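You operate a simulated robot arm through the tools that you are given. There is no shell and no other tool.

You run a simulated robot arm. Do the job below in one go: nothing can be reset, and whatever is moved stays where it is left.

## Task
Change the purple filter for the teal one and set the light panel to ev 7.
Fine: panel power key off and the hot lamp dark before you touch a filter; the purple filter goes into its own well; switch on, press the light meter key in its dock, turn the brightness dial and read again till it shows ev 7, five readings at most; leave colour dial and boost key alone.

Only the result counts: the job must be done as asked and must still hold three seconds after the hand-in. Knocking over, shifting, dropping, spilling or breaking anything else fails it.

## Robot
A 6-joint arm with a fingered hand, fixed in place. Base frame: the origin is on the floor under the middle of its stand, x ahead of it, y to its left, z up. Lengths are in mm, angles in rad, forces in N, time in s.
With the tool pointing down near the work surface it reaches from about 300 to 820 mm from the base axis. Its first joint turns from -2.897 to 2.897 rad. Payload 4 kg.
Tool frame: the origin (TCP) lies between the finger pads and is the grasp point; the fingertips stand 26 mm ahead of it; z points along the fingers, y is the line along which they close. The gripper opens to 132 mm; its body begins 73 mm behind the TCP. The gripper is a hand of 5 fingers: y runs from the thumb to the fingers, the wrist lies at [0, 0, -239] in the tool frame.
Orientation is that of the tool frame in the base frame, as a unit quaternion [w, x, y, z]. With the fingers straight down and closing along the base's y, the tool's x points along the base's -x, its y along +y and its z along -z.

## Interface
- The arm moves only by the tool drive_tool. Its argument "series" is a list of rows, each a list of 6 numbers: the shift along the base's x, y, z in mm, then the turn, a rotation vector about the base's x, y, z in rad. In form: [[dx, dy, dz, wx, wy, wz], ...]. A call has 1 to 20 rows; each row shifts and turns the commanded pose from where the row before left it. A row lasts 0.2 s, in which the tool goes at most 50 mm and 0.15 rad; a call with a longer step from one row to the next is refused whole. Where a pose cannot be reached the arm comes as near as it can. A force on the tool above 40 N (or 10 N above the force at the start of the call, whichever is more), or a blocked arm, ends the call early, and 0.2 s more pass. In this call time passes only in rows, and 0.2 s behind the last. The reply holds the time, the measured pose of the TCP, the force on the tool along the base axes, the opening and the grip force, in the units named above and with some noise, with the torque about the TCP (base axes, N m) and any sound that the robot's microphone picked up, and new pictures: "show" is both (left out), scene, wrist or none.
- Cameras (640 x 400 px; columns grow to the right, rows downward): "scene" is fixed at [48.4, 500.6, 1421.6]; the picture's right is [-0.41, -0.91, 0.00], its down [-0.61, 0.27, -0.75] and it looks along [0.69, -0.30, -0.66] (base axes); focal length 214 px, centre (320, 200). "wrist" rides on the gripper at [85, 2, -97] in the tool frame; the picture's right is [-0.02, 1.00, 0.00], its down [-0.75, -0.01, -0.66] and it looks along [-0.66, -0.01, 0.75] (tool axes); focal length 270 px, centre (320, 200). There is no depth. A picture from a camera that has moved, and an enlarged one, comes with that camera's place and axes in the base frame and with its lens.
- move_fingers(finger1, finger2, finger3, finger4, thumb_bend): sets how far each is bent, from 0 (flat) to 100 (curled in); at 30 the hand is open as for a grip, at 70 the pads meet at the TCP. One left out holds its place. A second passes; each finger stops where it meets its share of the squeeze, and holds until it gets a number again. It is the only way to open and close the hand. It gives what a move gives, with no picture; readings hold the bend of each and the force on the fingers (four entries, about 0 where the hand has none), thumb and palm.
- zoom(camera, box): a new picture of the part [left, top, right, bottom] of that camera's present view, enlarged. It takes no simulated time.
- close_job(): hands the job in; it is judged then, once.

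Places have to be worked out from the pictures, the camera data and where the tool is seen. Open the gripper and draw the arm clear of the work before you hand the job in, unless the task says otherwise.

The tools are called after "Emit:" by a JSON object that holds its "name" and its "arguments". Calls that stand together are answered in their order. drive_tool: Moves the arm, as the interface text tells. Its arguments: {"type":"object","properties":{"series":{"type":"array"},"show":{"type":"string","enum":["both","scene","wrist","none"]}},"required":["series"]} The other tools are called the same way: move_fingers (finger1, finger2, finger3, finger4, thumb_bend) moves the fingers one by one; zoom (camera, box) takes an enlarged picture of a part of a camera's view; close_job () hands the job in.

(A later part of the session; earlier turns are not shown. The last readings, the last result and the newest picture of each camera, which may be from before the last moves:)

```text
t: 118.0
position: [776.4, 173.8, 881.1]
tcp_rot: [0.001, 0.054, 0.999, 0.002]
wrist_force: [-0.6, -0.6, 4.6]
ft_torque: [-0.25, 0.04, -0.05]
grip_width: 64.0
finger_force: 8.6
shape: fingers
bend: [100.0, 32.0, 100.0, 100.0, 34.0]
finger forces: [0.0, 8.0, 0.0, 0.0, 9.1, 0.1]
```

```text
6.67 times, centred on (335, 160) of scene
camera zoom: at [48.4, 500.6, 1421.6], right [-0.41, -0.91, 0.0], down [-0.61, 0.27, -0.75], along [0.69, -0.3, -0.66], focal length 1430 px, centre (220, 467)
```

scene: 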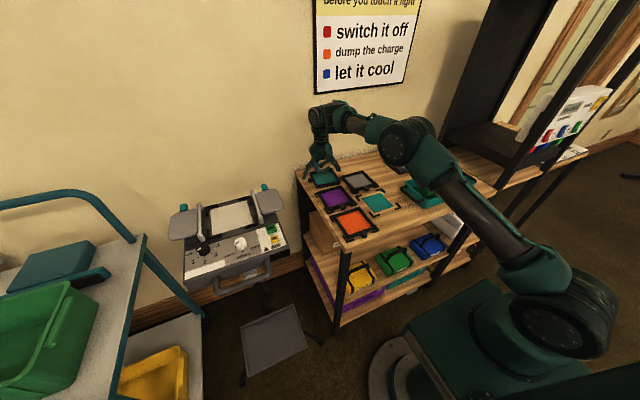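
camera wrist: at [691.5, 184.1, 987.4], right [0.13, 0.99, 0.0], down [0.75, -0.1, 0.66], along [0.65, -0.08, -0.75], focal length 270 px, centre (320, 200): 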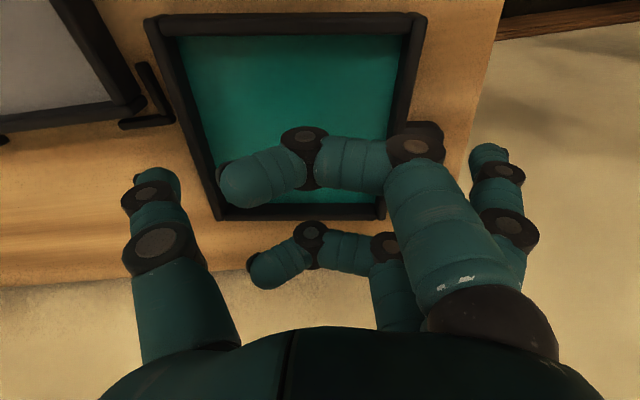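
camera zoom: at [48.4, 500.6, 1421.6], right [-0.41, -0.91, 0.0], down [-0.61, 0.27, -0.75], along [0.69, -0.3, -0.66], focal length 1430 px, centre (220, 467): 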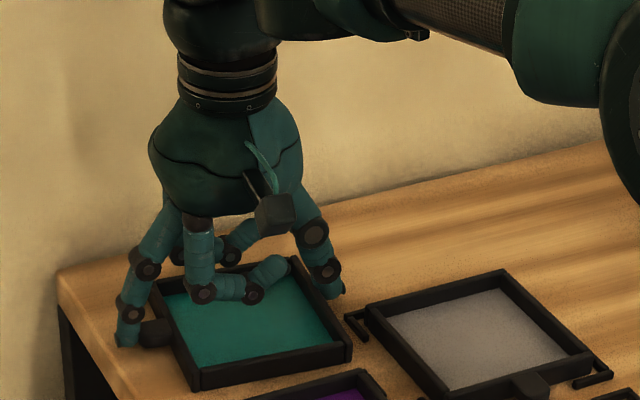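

Both ends are gripped (≈8–9 N), with the thumb also touching the table slightly. I raise 1 mm and firm up the grip a bit.

Emit:
{"name": "drive_tool", "arguments": {"series": [[0, 0, 1, 0, 0, 0]], "show": "none"}}

Emit:
{"name": "move_fingers", "arguments": {"finger2": 44, "thumb_bend": 40}}

Emit:
{"name": "drive_tool", "arguments": {"series": [[0, 0, 3, 0, 0, 0], [0, 0, 6, 0, 0, 0], [0, 0, 8, 0, 0, 0]], "show": "both"}}

Emit:
{"name": "zoom", "arguments": {"camera": "scene", "box": [295, 115, 385, 195]}}

Emit:
{"name": "zoom", "arguments": {"camera": "wrist", "box": [80, 40, 560, 300]}}

```text
t: 118.4
position: [775.3, 174.1, 880.5]
tcp_rot: [0.0, 0.054, 0.999, 0.0]
wrist_force: [0.4, -1.2, 1.1]
ft_torque: [-0.18, 0.03, 0.02]
grip_width: 64.1
finger_force: 8.4
shape: fingers
bend: [100.0, 32.0, 100.0, 100.0, 34.0]
finger forces: [0.0, 7.9, 0.0, 0.0, 8.5, 0.0]
```

```text
t: 119.4
position: [776.6, 173.5, 881.0]
tcp_rot: [-0.001, 0.053, 0.999, 0.0]
wrist_force: [-0.3, -1.0, 1.6]
ft_torque: [-0.17, 0.08, 0.02]
grip_width: 63.1
finger_force: 9.0
shape: fingers
bend: [100.0, 31.0, 100.0, 100.0, 36.0]
finger forces: [0.0, 8.6, 0.0, 0.1, 9.9, 0.1]
```

```text
t: 120.2
position: [775.0, 173.6, 898.9]
tcp_rot: [-0.001, 0.053, 0.999, 0.0]
wrist_force: [0.2, -0.7, -0.9]
ft_torque: [-0.01, 0.02, 0.07]
grip_width: 63.1
finger_force: 9.3
shape: fingers
bend: [100.0, 31.0, 100.0, 100.0, 36.0]
finger forces: [0.0, 9.3, 0.0, 0.1, 9.0, 0.1]
camera wrist: at [691.7, 184.1, 994.5], right [0.13, 0.99, 0.0], down [0.75, -0.1, 0.66], along [0.65, -0.08, -0.75], focal length 270 px, centre (320, 200)
```

scene: 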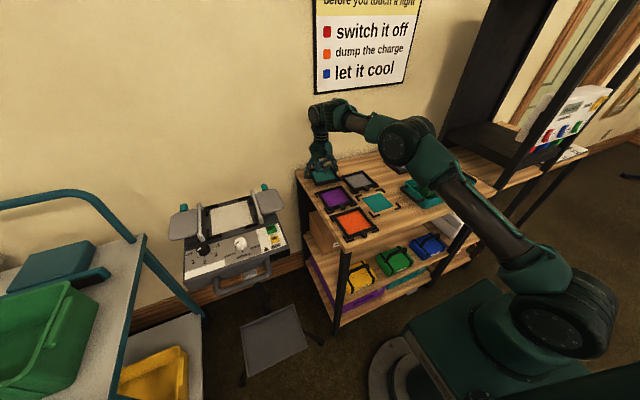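
wrist: 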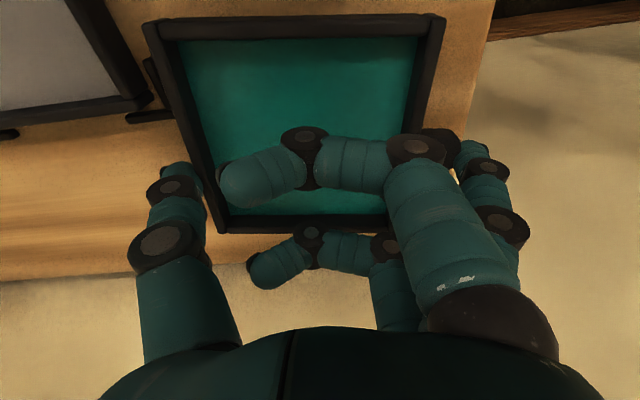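

```text
5.00 times, centred on (340, 155) of scene
camera zoom: at [48.4, 500.6, 1421.6], right [-0.41, -0.91, 0.0], down [-0.61, 0.27, -0.75], along [0.69, -0.3, -0.66], focal length 1072 px, centre (220, 425)
```

zoom: 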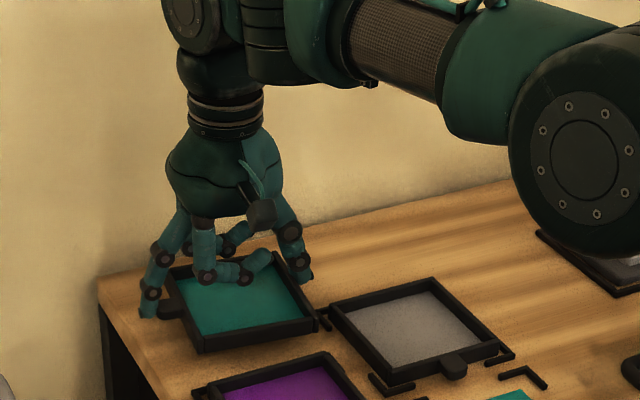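

```text
1.33 times, centred on (320, 170) of wrist
camera zoom: at [691.7, 184.1, 994.5], right [0.13, 0.99, 0.0], down [0.75, -0.1, 0.66], along [0.65, -0.08, -0.75], focal length 360 px, centre (320, 240)
```

zoom: 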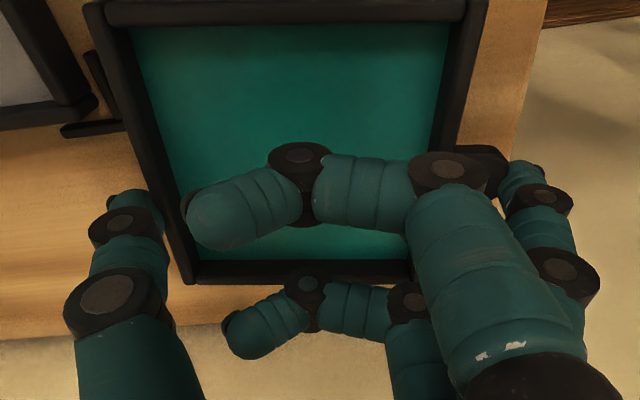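

The lengthwise grip holds the filter perfectly level. I raise it and bring it inward before swinging toward the panel.

Emit:
{"name": "drive_tool", "arguments": {"series": [[0, 0, 10, 0, 0, 0], [0, 0, 14, 0, 0, 0], [-3, 0, 14, 0, 0, 0], [-10, 0, 12, 0, 0, 0], [-16, 0, 12, 0, 0, 0], [-20, 0, 12, 0, 0, 0], [-20, 0, 12, 0, 0, 0], [-20, 0, 12, 0, 0, 0], [-20, 0, 12, 0, 0, 0], [-20, 0, 12, 0, 0, 0], [-18, 0, 10, 0, 0, 0], [-14, 0, 8, 0, 0, 0], [-8, 0, 5, 0, 0, 0]], "show": "both"}}

Emit:
{"name": "zoom", "arguments": {"camera": "wrist", "box": [80, 40, 560, 300]}}

```text
t: 123.0
position: [606.1, 172.5, 1044.0]
tcp_rot: [0.0, 0.053, 0.999, 0.0]
wrist_force: [1.1, -0.2, -1.3]
ft_torque: [0.02, -0.01, 0.03]
grip_width: 62.9
finger_force: 8.9
shape: fingers
bend: [100.0, 31.0, 100.0, 100.0, 36.0]
finger forces: [0.0, 9.3, 0.0, 0.0, 8.9, 0.0]
camera wrist: at [522.3, 183.7, 1139.3], right [0.13, 0.99, 0.0], down [0.75, -0.1, 0.66], along [0.65, -0.08, -0.75], focal length 270 px, centre (320, 200)
```

scene: 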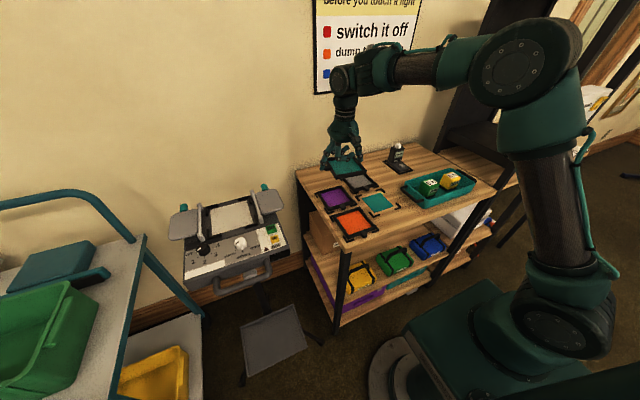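
wrist: 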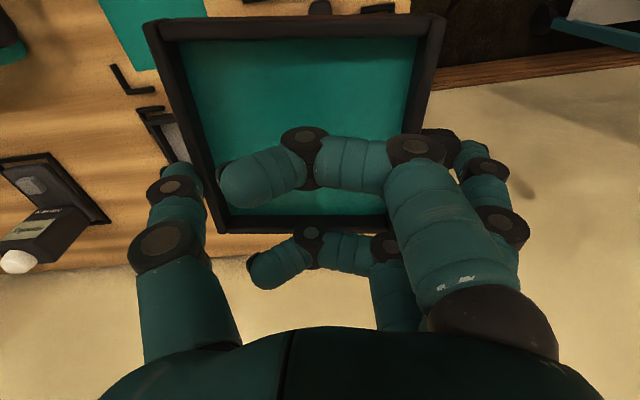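

```text
1.33 times, centred on (320, 170) of wrist
camera zoom: at [522.3, 183.7, 1139.3], right [0.13, 0.99, 0.0], down [0.75, -0.1, 0.66], along [0.65, -0.08, -0.75], focal length 360 px, centre (320, 240)
```

zoom: 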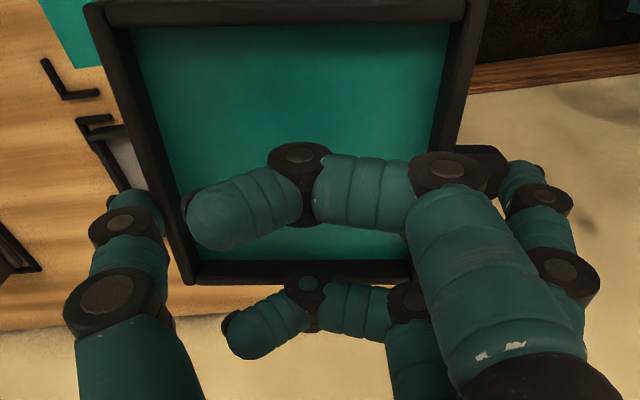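

The grip is rock steady. I now swing to the front of the panel, turning the hand to yaw +90° so the tab points toward the robot.

Emit:
{"name": "drive_tool", "arguments": {"series": [[-4, 10, 3, 0, 0, 0.05], [-6, 16, 4, 0, 0, 0.09], [-8, 20, 4, 0, 0, 0.09], [-8, 22, 4, 0, 0, 0.09], [-8, 22, 4, 0, 0, 0.09], [-8, 22, 4, 0, 0, 0.09], [-8, 22, 4, 0, 0, 0.09], [-8, 22, 4, 0, 0, 0.09], [-8, 22, 4, 0, 0, 0.09], [-8, 22, 4, 0, 0, 0.09], [-8, 22, 0, 0, 0, 0.09], [-8, 22, 0, 0, 0, 0.09], [-8, 22, 0, 0, 0, 0.09], [-8, 22, 0, 0, 0, 0.09], [-8, 22, 0, 0, 0, 0.09], [-8, 22, 0, 0, 0, 0.09], [-6, 20, 0, 0, 0, 0.09], [-4, 16, 0, 0, 0, 0.09], [-2, 12, 0, 0, 0, 0.09], [0, 10, 0, 0, 0, 0.006]], "show": "both"}}

Emit:
{"name": "zoom", "arguments": {"camera": "wrist", "box": [80, 0, 560, 300]}}

Emit:
{"name": "zoom", "arguments": {"camera": "scene", "box": [160, 130, 300, 250]}}

```text
t: 127.2
position: [472.3, 563.4, 1084.2]
tcp_rot: [-0.001, 0.707, -0.707, 0.0]
wrist_force: [-0.3, 0.2, -1.3]
ft_torque: [0.03, 0.01, -0.02]
grip_width: 63.2
finger_force: 8.5
shape: fingers
bend: [100.0, 31.0, 100.0, 100.0, 36.0]
finger forces: [0.0, 9.1, 0.1, 0.1, 8.7, 0.0]
camera wrist: at [470.4, 479.2, 1178.8], right [-1.0, 0.02, 0.0], down [0.02, 0.75, 0.66], along [0.01, 0.66, -0.75], focal length 270 px, centre (320, 200)
```

scene: 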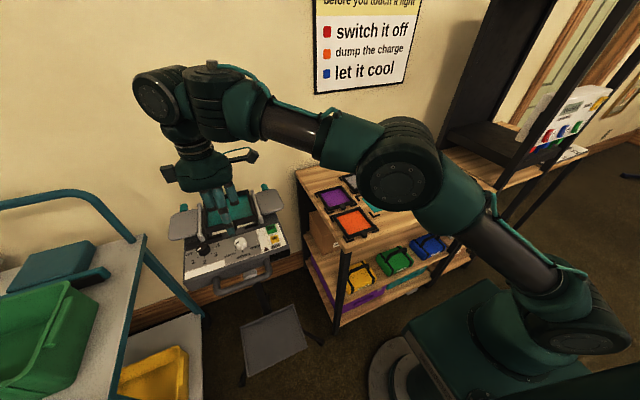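
wrist: 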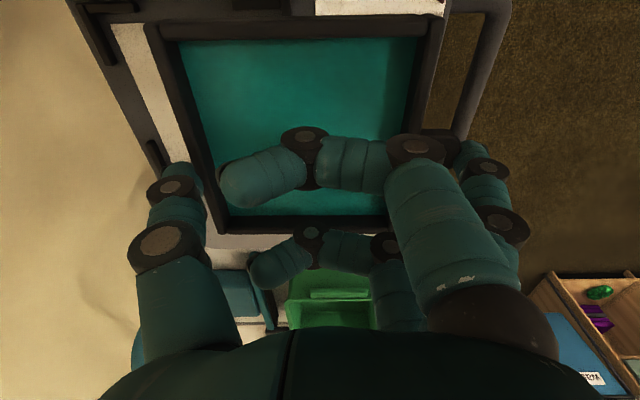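

```text
1.33 times, centred on (320, 150) of wrist
camera zoom: at [470.4, 479.2, 1178.8], right [-1.0, 0.02, 0.0], down [0.02, 0.75, 0.66], along [0.01, 0.66, -0.75], focal length 360 px, centre (320, 267)
```

zoom: 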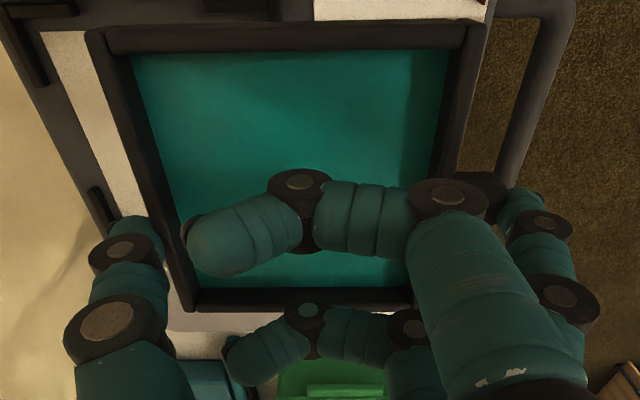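

```text
3.33 times, centred on (230, 190) of scene
camera zoom: at [48.4, 500.6, 1421.6], right [-0.41, -0.91, 0.0], down [-0.61, 0.27, -0.75], along [0.69, -0.3, -0.66], focal length 715 px, centre (620, 233)
```

zoom: 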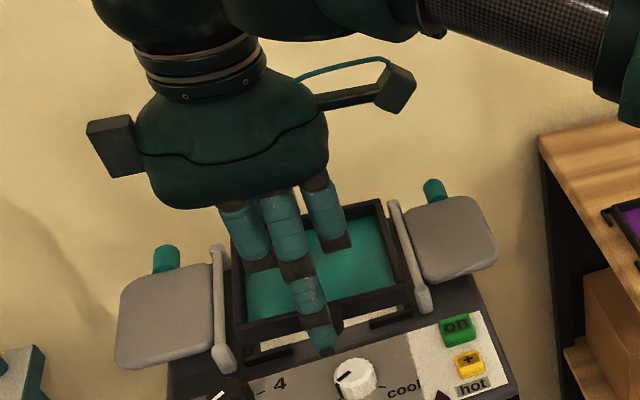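

The filter hangs level over the panel front, exactly as planned. I advance toward the slot in steps, staying above the dials, and check the alignment.

Emit:
{"name": "drive_tool", "arguments": {"series": [[8, 1, -6, 0, 0, 0], [10, 2, -8, 0, 0, 0], [10, 2, -8, 0, 0, 0], [10, 2, -8, 0, 0, 0], [8, 1, -8, 0, 0, 0], [6, 0, -6, 0, 0, 0]], "show": "both"}}

Emit:
{"name": "zoom", "arguments": {"camera": "wrist", "box": [80, 0, 560, 300]}}

Emit:
{"name": "zoom", "arguments": {"camera": "scene", "box": [170, 160, 290, 250]}}

```text
t: 128.6
position: [525.3, 570.0, 1038.3]
tcp_rot: [0.0, 0.707, -0.707, 0.0]
wrist_force: [0.6, -0.3, -0.3]
ft_torque: [0.04, 0.03, 0.01]
grip_width: 62.9
finger_force: 9.1
shape: fingers
bend: [100.0, 31.0, 100.0, 100.0, 36.0]
finger forces: [0.1, 9.0, 0.0, 0.0, 8.7, 0.0]
camera wrist: at [522.9, 486.4, 1134.2], right [-1.0, 0.02, 0.0], down [0.02, 0.75, 0.66], along [0.01, 0.66, -0.75], focal length 270 px, centre (320, 200)
```

scene: 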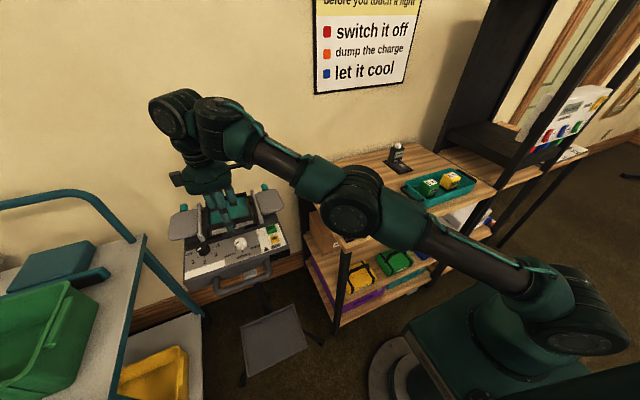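
wrist: 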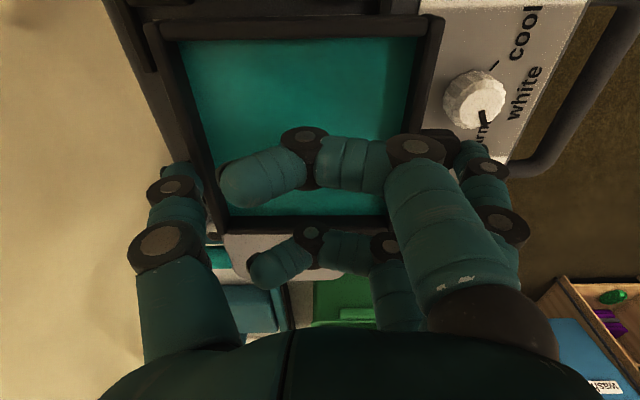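

```text
1.33 times, centred on (320, 150) of wrist
camera zoom: at [522.9, 486.4, 1134.2], right [-1.0, 0.02, 0.0], down [0.02, 0.75, 0.66], along [0.01, 0.66, -0.75], focal length 360 px, centre (320, 267)
```

zoom: 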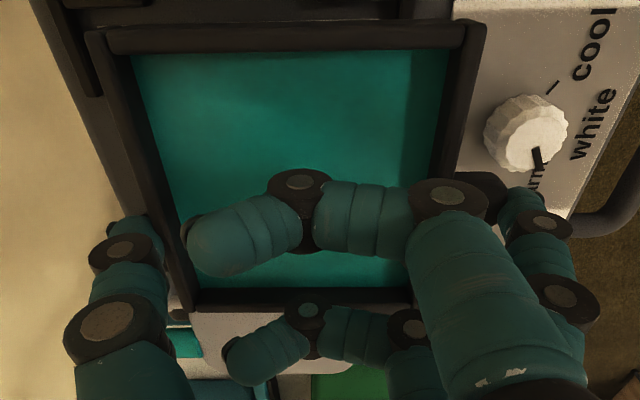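

```text
4.44 times, centred on (230, 205) of scene
camera zoom: at [48.4, 500.6, 1421.6], right [-0.41, -0.91, 0.0], down [-0.61, 0.27, -0.75], along [0.69, -0.3, -0.66], focal length 953 px, centre (720, 178)
```

zoom: 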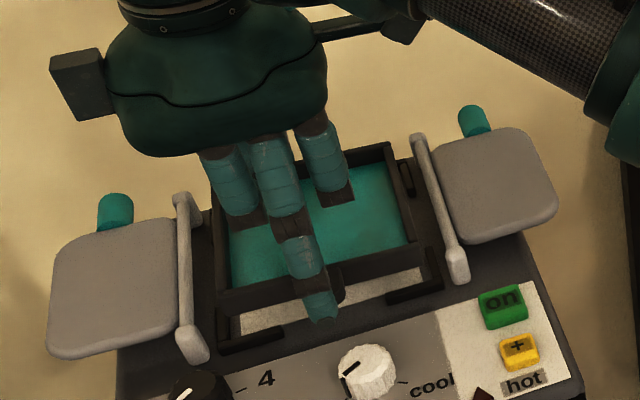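

The filter is just above and slightly in front of the slot. I continue forward with small steps, checking for reach flags.

Emit:
{"name": "drive_tool", "arguments": {"series": [[5, 0.5, -5, 0, 0, 0], [5, 0.5, -5, 0, 0, 0], [3, 0.5, -4, 0, 0, 0]], "show": "both"}}

Emit:
{"name": "zoom", "arguments": {"camera": "wrist", "box": [80, 0, 480, 250]}}

Emit:
{"name": "zoom", "arguments": {"camera": "scene", "box": [180, 170, 280, 245]}}

```text
t: 129.4
position: [534.4, 568.8, 1022.6]
tcp_rot: [0.001, -0.707, 0.707, 0.0]
wrist_force: [-0.2, -0.9, -0.6]
ft_torque: [0.0, 0.01, 0.02]
grip_width: 62.8
finger_force: 9.3
shape: fingers
bend: [100.0, 31.0, 100.0, 100.0, 36.0]
finger forces: [0.0, 9.1, 0.1, 0.0, 8.7, 0.0]
out of reach, approached as far as the arm can: row 2
camera wrist: at [532.7, 484.9, 1118.0], right [-1.0, 0.02, 0.0], down [0.02, 0.75, 0.66], along [0.01, 0.66, -0.75], focal length 270 px, centre (320, 200)
```

scene: 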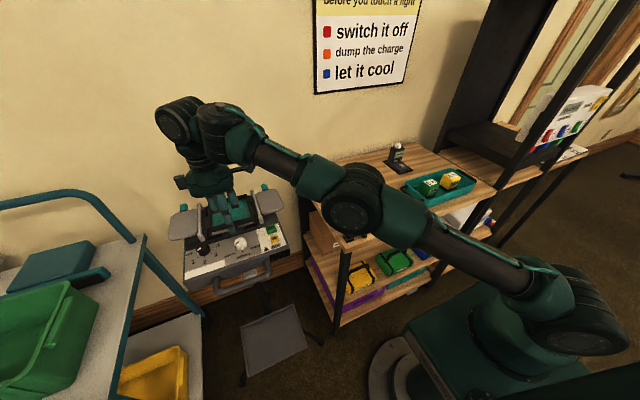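
wrist: 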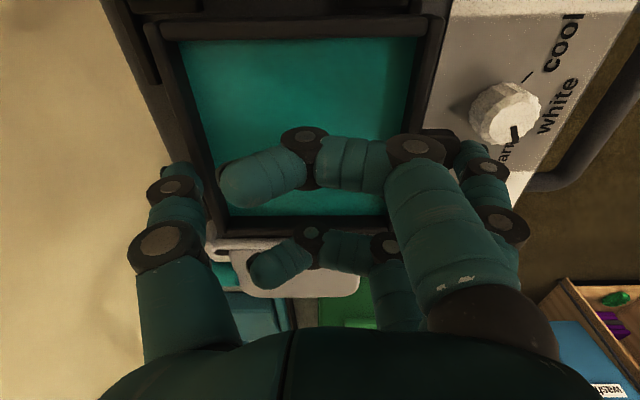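

```text
1.60 times, centred on (280, 125) of wrist
camera zoom: at [532.7, 484.9, 1118.0], right [-1.0, 0.02, 0.0], down [0.02, 0.75, 0.66], along [0.01, 0.66, -0.75], focal length 432 px, centre (384, 320)
```

zoom: 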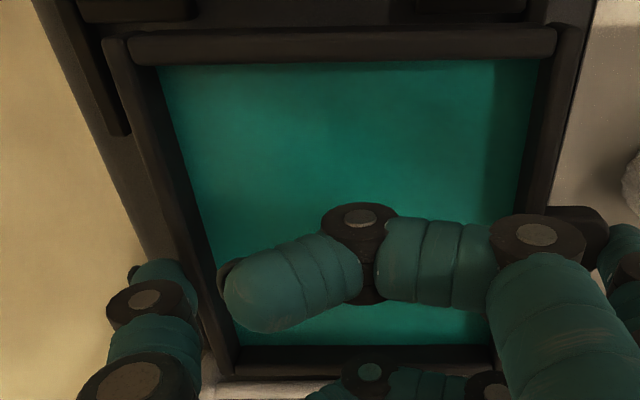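

```text
5.33 times, centred on (230, 208) of scene
camera zoom: at [48.4, 500.6, 1421.6], right [-0.41, -0.91, 0.0], down [-0.61, 0.27, -0.75], along [0.69, -0.3, -0.66], focal length 1144 px, centre (800, 160)
```

zoom: 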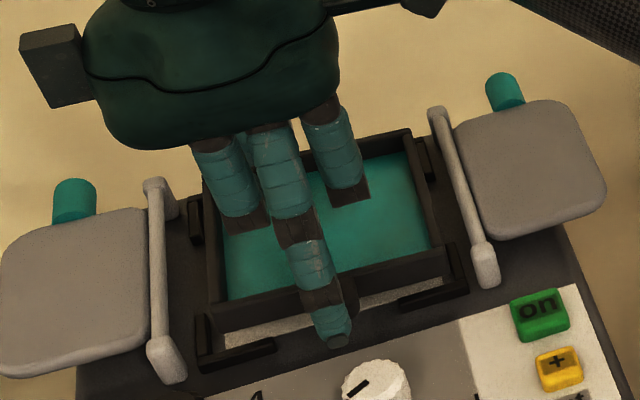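

One step touched the reach limit. A slight outward tilt (~3°) of the hand buys about 12 mm of reach, so I apply it and complete the alignment just above the brackets.

Emit:
{"name": "drive_tool", "arguments": {"series": [[0, 0, 0, 0.022, -0.0206, 0], [0, 0, 0, 0.022, -0.0206, 0], [2, 0.7, 0, 0, 0, 0], [2, 0.7, 0, 0, 0, 0], [2, 0.7, -1, 0, 0, 0]], "show": "both"}}

Emit:
{"name": "zoom", "arguments": {"camera": "wrist", "box": [80, 0, 480, 250]}}

Emit:
{"name": "zoom", "arguments": {"camera": "scene", "box": [190, 185, 270, 245]}}

```text
t: 130.6
position: [539.9, 572.5, 1022.1]
tcp_rot: [0.029, -0.707, 0.707, 0.001]
wrist_force: [0.3, 0.4, -1.0]
ft_torque: [0.03, -0.01, 0.04]
grip_width: 63.3
finger_force: 8.7
shape: fingers
bend: [100.0, 31.0, 100.0, 100.0, 36.0]
finger forces: [0.0, 9.1, 0.0, 0.0, 8.6, 0.0]
camera wrist: at [535.3, 483.7, 1113.7], right [-1.0, 0.02, -0.04], down [-0.01, 0.72, 0.69], along [0.04, 0.69, -0.72], focal length 270 px, centre (320, 200)
```

scene: 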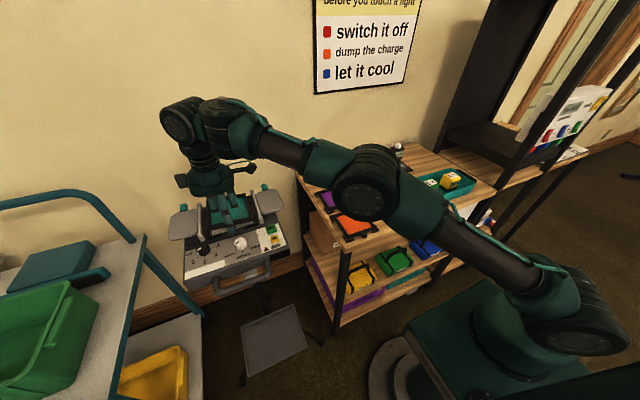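
wrist: 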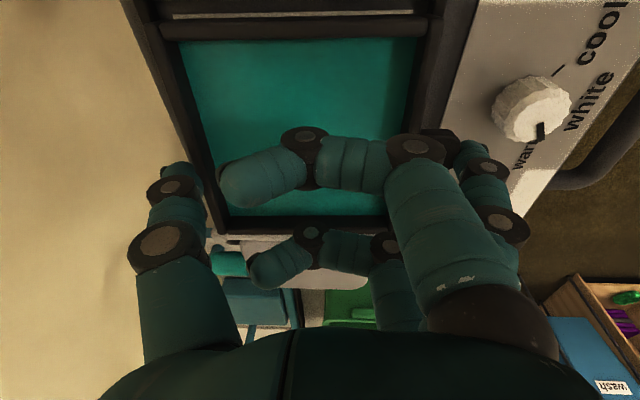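

```text
1.60 times, centred on (280, 125) of wrist
camera zoom: at [535.3, 483.7, 1113.7], right [-1.0, 0.02, -0.04], down [-0.01, 0.72, 0.69], along [0.04, 0.69, -0.72], focal length 432 px, centre (384, 320)
```

zoom: 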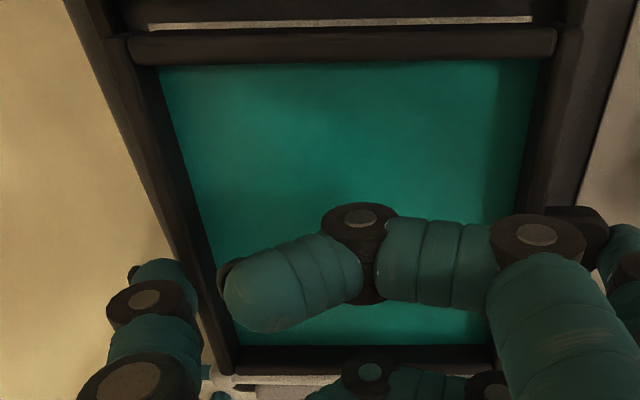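

```text
6.67 times, centred on (230, 215) of scene
camera zoom: at [48.4, 500.6, 1421.6], right [-0.41, -0.91, 0.0], down [-0.61, 0.27, -0.75], along [0.69, -0.3, -0.66], focal length 1430 px, centre (920, 100)
```

zoom: 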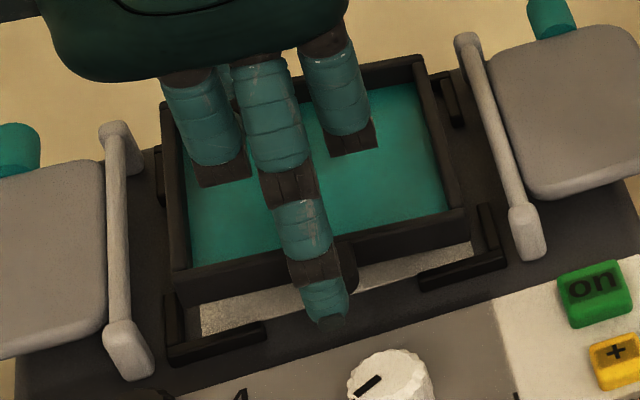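

The frame is nearly above its seat. I zoom in on the front corners to judge the left/right gaps before lowering.

Emit:
{"name": "zoom", "arguments": {"camera": "scene", "box": [206, 218, 236, 240]}}

Emit:
{"name": "zoom", "arguments": {"camera": "scene", "box": [238, 205, 268, 227]}}

Emit:
{"name": "zoom", "arguments": {"camera": "wrist", "box": [120, 0, 250, 80]}}

Emit:
{"name": "zoom", "arguments": {"camera": "wrist", "box": [370, 0, 480, 80]}}

```text
16.00 times, centred on (221, 229) of scene
camera zoom: at [48.4, 500.6, 1421.6], right [-0.41, -0.91, 0.0], down [-0.61, 0.27, -0.75], along [0.69, -0.3, -0.66], focal length 3432 px, centre (1904, -264)
```

zoom: 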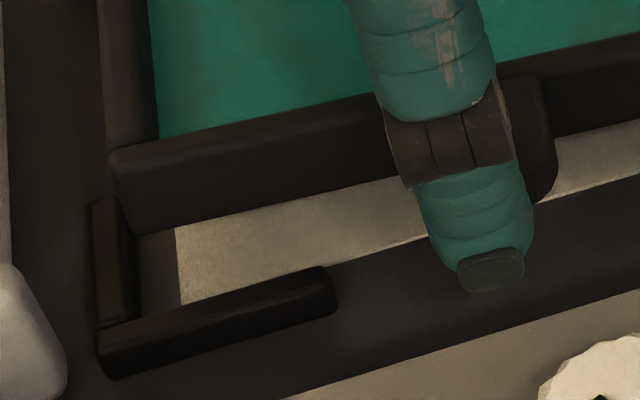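

```text
16.00 times, centred on (253, 216) of scene
camera zoom: at [48.4, 500.6, 1421.6], right [-0.41, -0.91, 0.0], down [-0.61, 0.27, -0.75], along [0.69, -0.3, -0.66], focal length 3432 px, centre (1392, -56)
```

zoom: 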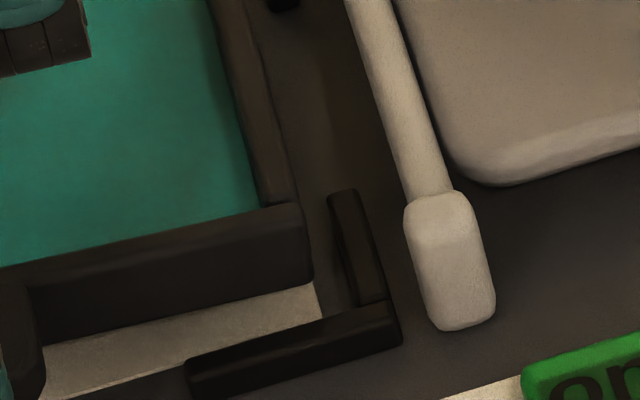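

```text
4.92 times, centred on (185, 40) of wrist
camera zoom: at [535.3, 483.7, 1113.7], right [-1.0, 0.02, -0.04], down [-0.01, 0.72, 0.69], along [0.04, 0.69, -0.72], focal length 1331 px, centre (985, 988)
```

zoom: 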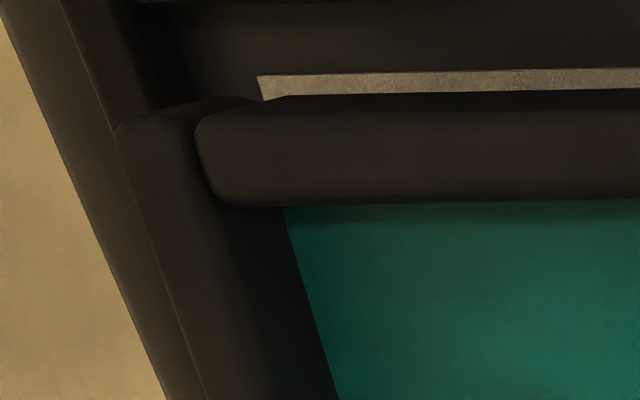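

```text
5.00 times, centred on (425, 40) of wrist
camera zoom: at [535.3, 483.7, 1113.7], right [-1.0, 0.02, -0.04], down [-0.01, 0.72, 0.69], along [0.04, 0.69, -0.72], focal length 1351 px, centre (-205, 1000)
```

zoom: 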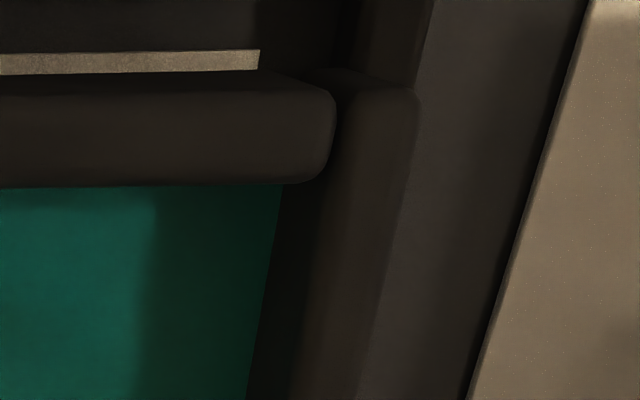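

Gaps measured: about 6 mm on the −y side, 3 mm on +y, 2–4 mm in front. I nudge −y 1.5 and +x 1, lower 9 mm so the frame is just above the brackets, and look again.

Emit:
{"name": "drive_tool", "arguments": {"series": [[0.5, -0.8, -3, 0, 0, 0], [0.5, -0.7, -3, 0, 0, 0], [0, 0, -3, 0, 0, 0]], "show": "none"}}

Emit:
{"name": "zoom", "arguments": {"camera": "scene", "box": [206, 218, 236, 240]}}

Emit:
{"name": "zoom", "arguments": {"camera": "scene", "box": [238, 205, 268, 227]}}

Emit:
{"name": "zoom", "arguments": {"camera": "wrist", "box": [120, 0, 250, 80]}}

Emit:
{"name": "zoom", "arguments": {"camera": "wrist", "box": [370, 0, 480, 80]}}

```text
t: 131.4
position: [543.7, 569.7, 1014.0]
tcp_rot: [0.03, -0.707, 0.707, 0.002]
wrist_force: [-0.5, -0.3, -0.7]
ft_torque: [-0.02, 0.01, 0.02]
grip_width: 63.0
finger_force: 8.4
shape: fingers
bend: [100.0, 31.0, 100.0, 100.0, 36.0]
finger forces: [0.1, 9.0, 0.1, 0.1, 8.7, 0.0]
```

```text
16.00 times, centred on (221, 229) of scene
camera zoom: at [48.4, 500.6, 1421.6], right [-0.41, -0.91, 0.0], down [-0.61, 0.27, -0.75], along [0.69, -0.3, -0.66], focal length 3432 px, centre (1904, -264)
```

zoom: 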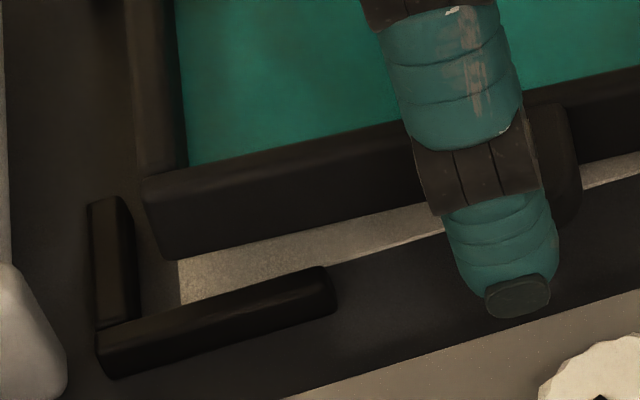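

```text
16.00 times, centred on (253, 216) of scene
camera zoom: at [48.4, 500.6, 1421.6], right [-0.41, -0.91, 0.0], down [-0.61, 0.27, -0.75], along [0.69, -0.3, -0.66], focal length 3432 px, centre (1392, -56)
```

zoom: 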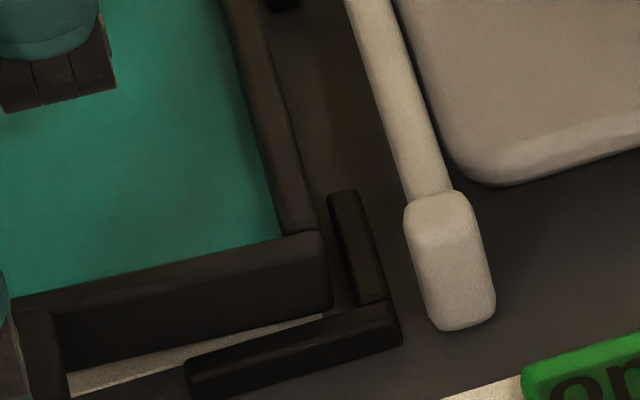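

```text
4.92 times, centred on (185, 40) of wrist
camera zoom: at [536.6, 481.7, 1104.8], right [-1.0, 0.02, -0.04], down [-0.01, 0.72, 0.69], along [0.04, 0.69, -0.72], focal length 1331 px, centre (985, 988)
```

zoom: 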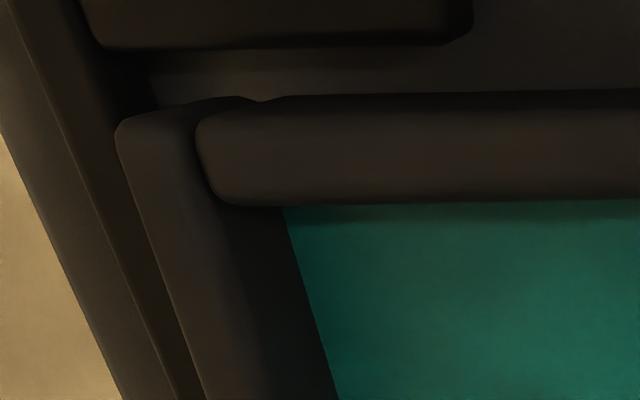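

```text
5.00 times, centred on (425, 40) of wrist
camera zoom: at [536.6, 481.7, 1104.8], right [-1.0, 0.02, -0.04], down [-0.01, 0.72, 0.69], along [0.04, 0.69, -0.72], focal length 1351 px, centre (-205, 1000)
```

zoom: 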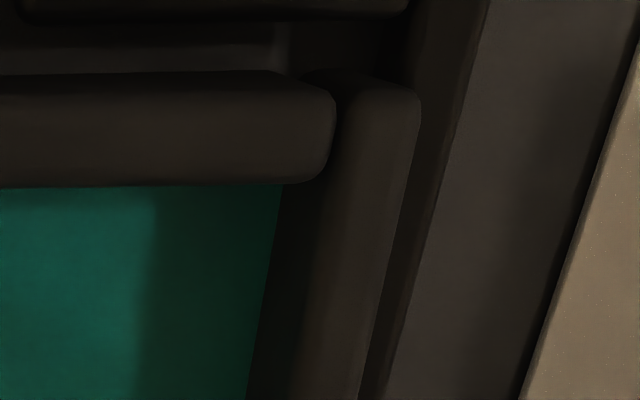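

Gaps are 3–6 mm all round with the yaw well aligned. I lower 5 mm so the frame enters between the brackets, watching the force.

Emit:
{"name": "drive_tool", "arguments": {"series": [[0, 0, -2, 0, 0, 0], [0, 0, -2, 0, 0, 0], [0, 0, -1.5, 0, 0, 0]], "show": "none"}}

Emit:
{"name": "zoom", "arguments": {"camera": "scene", "box": [206, 205, 268, 240]}}

Emit:
{"name": "zoom", "arguments": {"camera": "wrist", "box": [100, 0, 480, 120]}}

```text
t: 132.2
position: [541.7, 569.7, 1008.4]
tcp_rot: [0.029, -0.706, 0.707, 0.001]
wrist_force: [0.7, -0.3, 0.0]
ft_torque: [-0.03, 0.02, -0.03]
grip_width: 63.3
finger_force: 8.7
shape: fingers
bend: [100.0, 31.0, 100.0, 100.0, 36.0]
finger forces: [0.1, 9.1, 0.0, 0.0, 8.6, 0.0]
```

```text
10.32 times, centred on (237, 222) of scene
camera zoom: at [48.4, 500.6, 1421.6], right [-0.41, -0.91, 0.0], down [-0.61, 0.27, -0.75], along [0.69, -0.3, -0.66], focal length 2214 px, centre (1177, -32)
```

zoom: 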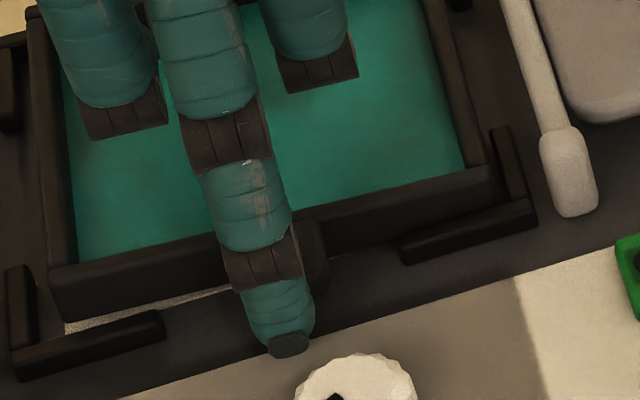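

```text
1.68 times, centred on (290, 60) of wrist
camera zoom: at [536.4, 481.8, 1099.1], right [-1.0, 0.02, -0.04], down [-0.01, 0.72, 0.69], along [0.04, 0.69, -0.72], focal length 455 px, centre (370, 436)
```

zoom: 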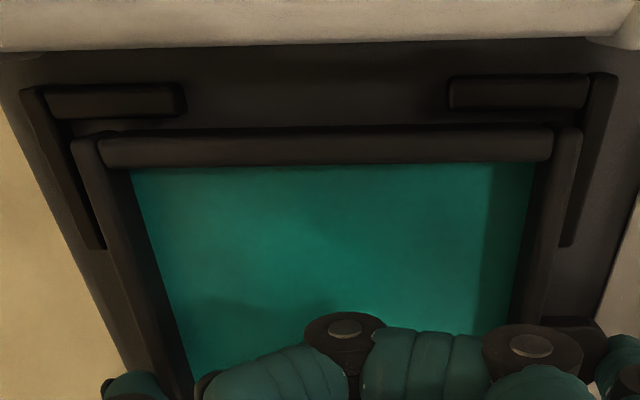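

The frame is now between all four brackets with a larger gap at the rear. I shift +x 1.5 mm, then level out the tilt while lowering the last millimetres.

Emit:
{"name": "drive_tool", "arguments": {"series": [[1.5, 0, 0, 0, 0, 0], [0, 0, -1.5, -0.015, 0.0142, 0], [0, 0, -1.5, -0.015, 0.0142, 0], [0, 0, -1, -0.014, 0.0128, 0]], "show": "none"}}

Emit:
{"name": "zoom", "arguments": {"camera": "scene", "box": [200, 190, 275, 240]}}

Emit:
{"name": "zoom", "arguments": {"camera": "wrist", "box": [100, 0, 480, 120]}}

```text
t: 133.2
position: [543.3, 570.5, 1004.0]
tcp_rot: [0.0, 0.707, -0.707, 0.0]
wrist_force: [1.0, 0.4, -0.3]
ft_torque: [-0.01, -0.02, 0.0]
grip_width: 62.9
finger_force: 8.6
shape: fingers
bend: [100.0, 31.0, 100.0, 100.0, 36.0]
finger forces: [0.0, 8.9, 0.0, 0.0, 8.6, 0.1]
```

```text
8.00 times, centred on (238, 215) of scene
camera zoom: at [48.4, 500.6, 1421.6], right [-0.41, -0.91, 0.0], down [-0.61, 0.27, -0.75], along [0.69, -0.3, -0.66], focal length 1716 px, centre (980, 80)
```

zoom: 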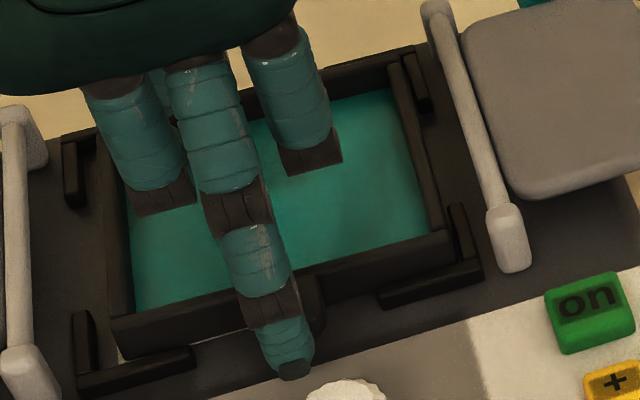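

```text
1.68 times, centred on (290, 60) of wrist
camera zoom: at [541.5, 486.0, 1099.5], right [-1.0, 0.02, 0.0], down [0.02, 0.75, 0.66], along [0.01, 0.66, -0.75], focal length 455 px, centre (370, 436)
```

zoom: 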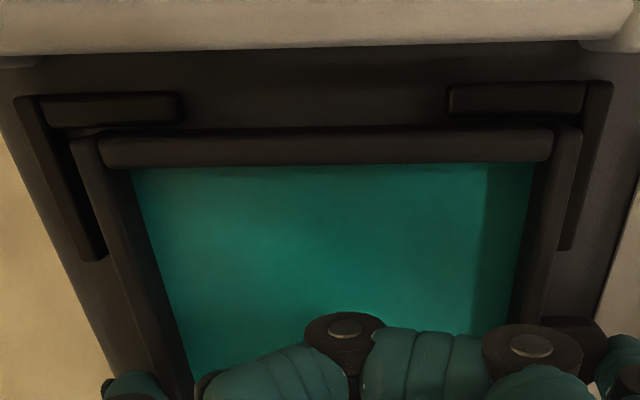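

Level and inside all four brackets. I lower the last millimetres until contact.

Emit:
{"name": "drive_tool", "arguments": {"series": [[0, 0, -1, 0, 0, 0], [0, 0, -1, 0, 0, 0]], "show": "none"}}

Emit:
{"name": "drive_tool", "arguments": {"series": [[0, 0, -1, 0, 0, 0]], "show": "none"}}

Emit:
{"name": "zoom", "arguments": {"camera": "scene", "box": [200, 190, 275, 240]}}

```text
t: 133.8
position: [543.4, 571.8, 1002.7]
tcp_rot: [0.0, 0.707, -0.707, 0.0]
wrist_force: [0.3, 0.4, 2.3]
ft_torque: [-0.03, -0.22, 0.0]
grip_width: 62.9
finger_force: 9.2
shape: fingers
bend: [100.0, 31.0, 100.0, 100.0, 36.0]
finger forces: [0.0, 8.9, 0.0, 0.0, 9.6, 0.0]
```

```text
t: 134.2
position: [544.2, 570.9, 1001.3]
tcp_rot: [-0.001, -0.707, 0.707, 0.0]
wrist_force: [-1.3, 0.1, 5.4]
ft_torque: [-0.01, -0.31, -0.05]
grip_width: 62.9
finger_force: 10.1
shape: fingers
bend: [100.0, 30.0, 100.0, 100.0, 36.0]
finger forces: [0.0, 9.7, 0.0, 0.0, 9.4, 0.0]
```

```text
8.00 times, centred on (238, 215) of scene
camera zoom: at [48.4, 500.6, 1421.6], right [-0.41, -0.91, 0.0], down [-0.61, 0.27, -0.75], along [0.69, -0.3, -0.66], focal length 1716 px, centre (980, 80)
```

zoom: 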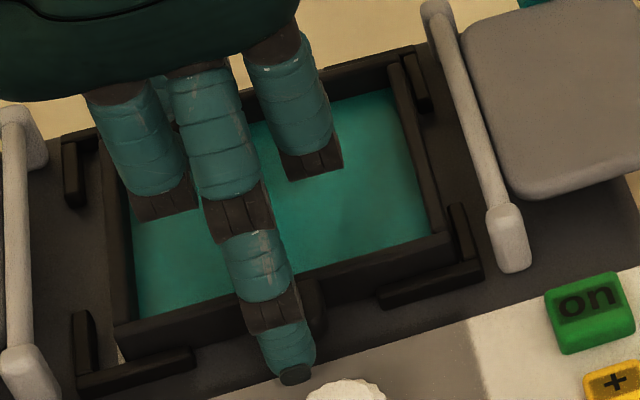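

The filter is seated (5 N upward reaction). I relieve a little and open finger 2 and the thumb just enough to release.

Emit:
{"name": "drive_tool", "arguments": {"series": [[0, 0, 0.8, 0, 0, 0]], "show": "none"}}

Emit:
{"name": "move_fingers", "arguments": {"finger2": 27, "thumb_bend": 31}}

Emit:
{"name": "zoom", "arguments": {"camera": "scene", "box": [200, 190, 275, 240]}}

Emit:
{"name": "zoom", "arguments": {"camera": "wrist", "box": [80, 0, 560, 300]}}

```text
t: 134.6
position: [542.8, 570.7, 1002.1]
tcp_rot: [0.001, 0.707, -0.707, -0.001]
wrist_force: [-0.3, 0.0, 3.7]
ft_torque: [-0.02, -0.25, -0.02]
grip_width: 63.0
finger_force: 9.6
shape: fingers
bend: [100.0, 31.0, 100.0, 100.0, 36.0]
finger forces: [0.0, 9.1, 0.0, 0.0, 9.9, 0.0]
```

```text
t: 135.6
position: [543.5, 571.7, 1001.2]
tcp_rot: [0.0, -0.707, 0.707, 0.0]
wrist_force: [-0.1, 0.1, -0.2]
ft_torque: [0.01, 0.01, 0.0]
grip_width: 64.3
finger_force: 0.0
shape: fingers
bend: [100.0, 27.0, 100.0, 100.0, 31.0]
finger forces: [0.0, 0.0, 0.1, 0.0, 0.0, 0.0]
```

```text
8.00 times, centred on (238, 215) of scene
camera zoom: at [48.4, 500.6, 1421.6], right [-0.41, -0.91, 0.0], down [-0.61, 0.27, -0.75], along [0.69, -0.3, -0.66], focal length 1716 px, centre (980, 80)
```

zoom: 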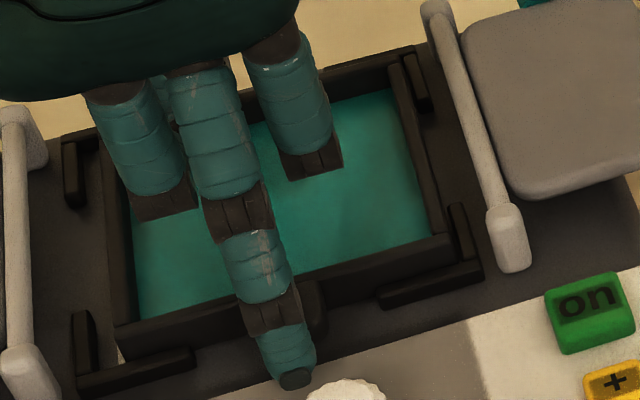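

```text
1.33 times, centred on (320, 150) of wrist
camera zoom: at [541.8, 486.3, 1097.0], right [-1.0, 0.02, 0.0], down [0.02, 0.75, 0.66], along [0.01, 0.66, -0.75], focal length 360 px, centre (320, 267)
```

zoom: 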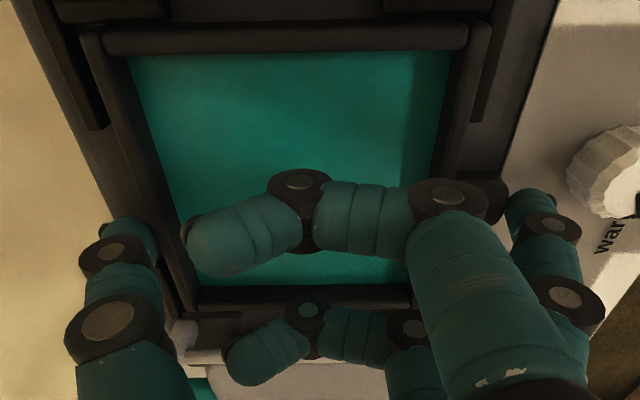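

Released: the filter sits flat in the slot and no forces remain. I open the thumb a bit more and withdraw upward and slightly inward to stay in reach.

Emit:
{"name": "move_fingers", "arguments": {"thumb_bend": 25}}

Emit:
{"name": "drive_tool", "arguments": {"series": [[-1.2, -1.2, 3, 0, 0, 0], [-1.5, -1.5, 4, 0, 0, 0], [-1.6, -1.7, 4, 0, 0, 0], [-1.8, -1.8, 4, 0, 0, 0], [-3, -3, 6, 0, 0, 0], [-4, -3, 8, 0, 0, 0], [-5, -3, 10, 0, 0, 0], [-6, -3, 12, 0, 0, 0], [-8, -3, 12, 0, 0, 0]], "show": "both"}}

Emit:
{"name": "zoom", "arguments": {"camera": "scene", "box": [190, 180, 290, 250]}}

Emit:
{"name": "zoom", "arguments": {"camera": "wrist", "box": [80, 0, 560, 300]}}

```text
t: 136.6
position: [544.7, 571.4, 1001.4]
tcp_rot: [0.0, 0.707, -0.707, 0.0]
wrist_force: [-0.8, 0.0, -0.4]
ft_torque: [-0.01, -0.02, -0.02]
grip_width: 66.9
finger_force: 0.1
shape: fingers
bend: [100.0, 27.0, 100.0, 100.0, 25.0]
finger forces: [0.0, 0.0, 0.0, 0.0, 0.0, 0.0]
```

```text
t: 138.6
position: [511.4, 550.0, 1063.6]
tcp_rot: [-0.001, -0.707, 0.707, 0.0]
wrist_force: [-0.3, -0.5, -0.2]
ft_torque: [0.01, 0.01, -0.02]
grip_width: 66.7
finger_force: 0.1
shape: fingers
bend: [100.0, 27.0, 100.0, 100.0, 25.0]
finger forces: [0.0, 0.0, 0.0, 0.0, 0.0, 0.1]
camera wrist: at [510.1, 464.9, 1159.3], right [-1.0, 0.02, 0.0], down [0.02, 0.75, 0.66], along [0.01, 0.66, -0.75], focal length 270 px, centre (320, 200)
```

scene: 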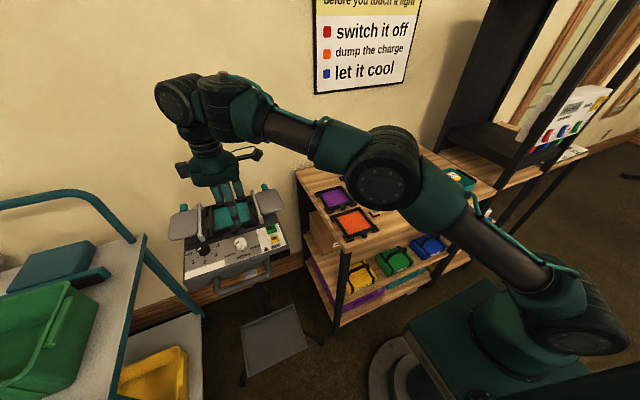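
wrist: 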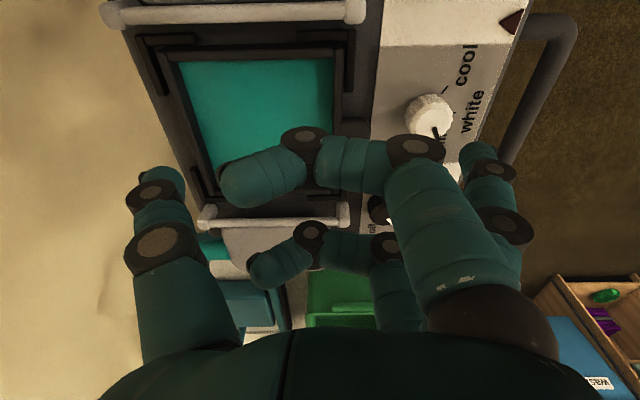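

```text
5.71 times, centred on (240, 215) of scene
camera zoom: at [48.4, 500.6, 1421.6], right [-0.41, -0.91, 0.0], down [-0.61, 0.27, -0.75], along [0.69, -0.3, -0.66], focal length 1226 px, centre (777, 114)
```

zoom: 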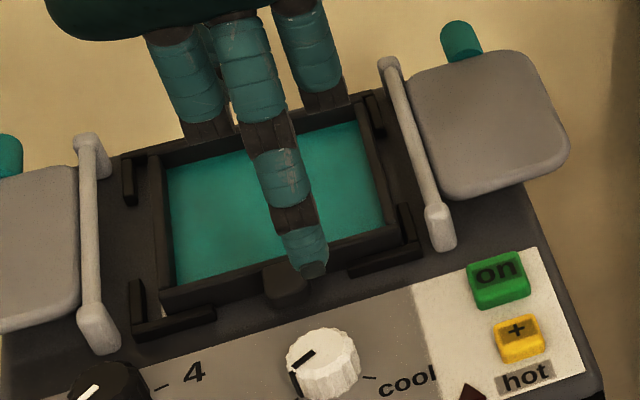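

```text
1.33 times, centred on (320, 150) of wrist
camera zoom: at [510.1, 464.9, 1159.3], right [-1.0, 0.02, 0.0], down [0.02, 0.75, 0.66], along [0.01, 0.66, -0.75], focal length 360 px, centre (320, 267)
```

zoom: 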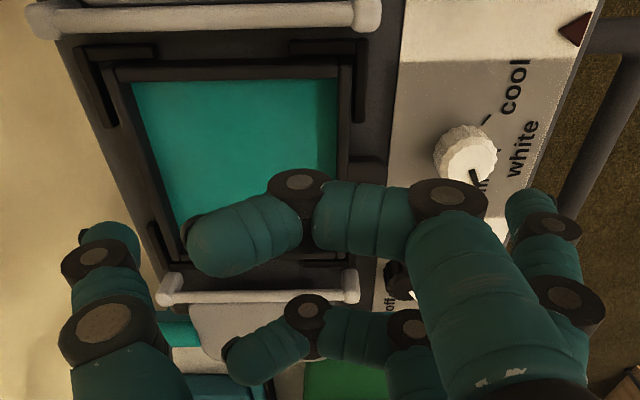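

The teal filter sits properly inside all four brackets. Next I turn the hand back to yaw 0 and move above the power key, with finger 1 as the pressing finger.

Emit:
{"name": "drive_tool", "arguments": {"series": [[-4, -5, 10, 0, 0, -0.13], [-4, -10, 10, 0, 0, -0.13], [-4, -12, 5, 0, 0, -0.13], [-2, -12, 0, 0, 0, -0.13], [-2, -12, 0, 0, 0, -0.13], [-2, -12, 0, 0, 0, -0.13], [-2, -12, 0, 0, 0, -0.13], [-1, -12, 0, 0, 0, -0.13], [0, -8, 0, 0, 0, -0.13], [0, -8, 0, 0, 0, -0.13], [0, -4, 0, 0, 0, -0.13], [0, -2, 0, 0, 0, -0.1408]], "show": "none"}}

Emit:
{"name": "move_fingers", "arguments": {"finger1": 60, "finger2": 100, "finger3": 100, "finger4": 100, "thumb_bend": 30}}

Emit:
{"name": "zoom", "arguments": {"camera": "wrist", "box": [0, 0, 640, 400]}}

```text
t: 141.2
position: [490.1, 440.7, 1089.1]
tcp_rot: [0.001, 0.002, 1.0, 0.0]
wrist_force: [0.1, 0.6, -0.2]
ft_torque: [0.01, -0.02, -0.02]
grip_width: 66.6
finger_force: 0.1
shape: fingers
bend: [100.0, 27.0, 100.0, 100.0, 25.0]
finger forces: [0.1, 0.0, 0.0, 0.1, 0.1, 0.1]
```

```text
t: 142.2
position: [490.9, 441.0, 1089.3]
tcp_rot: [0.001, 0.001, 1.0, 0.0]
wrist_force: [-0.4, 0.4, -0.4]
ft_torque: [0.01, -0.01, 0.01]
grip_width: 91.0
finger_force: 0.0
shape: fingers
bend: [60.0, 100.0, 100.0, 100.0, 30.0]
finger forces: [0.1, 0.0, 0.0, 0.0, 0.1, 0.0]
```

```text
1.00 times, centred on (320, 200) of wrist (not enlarged: the box is as wide or as high as the picture)
camera zoom: at [406.2, 442.6, 1184.9], right [0.02, 1.0, 0.0], down [0.75, -0.02, 0.66], along [0.66, -0.01, -0.75], focal length 270 px, centre (320, 200)
```

zoom: 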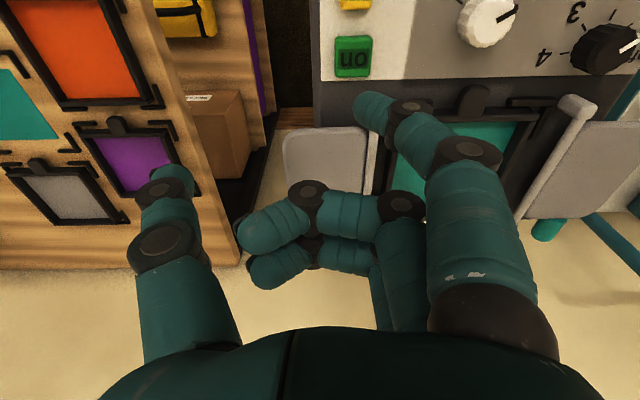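

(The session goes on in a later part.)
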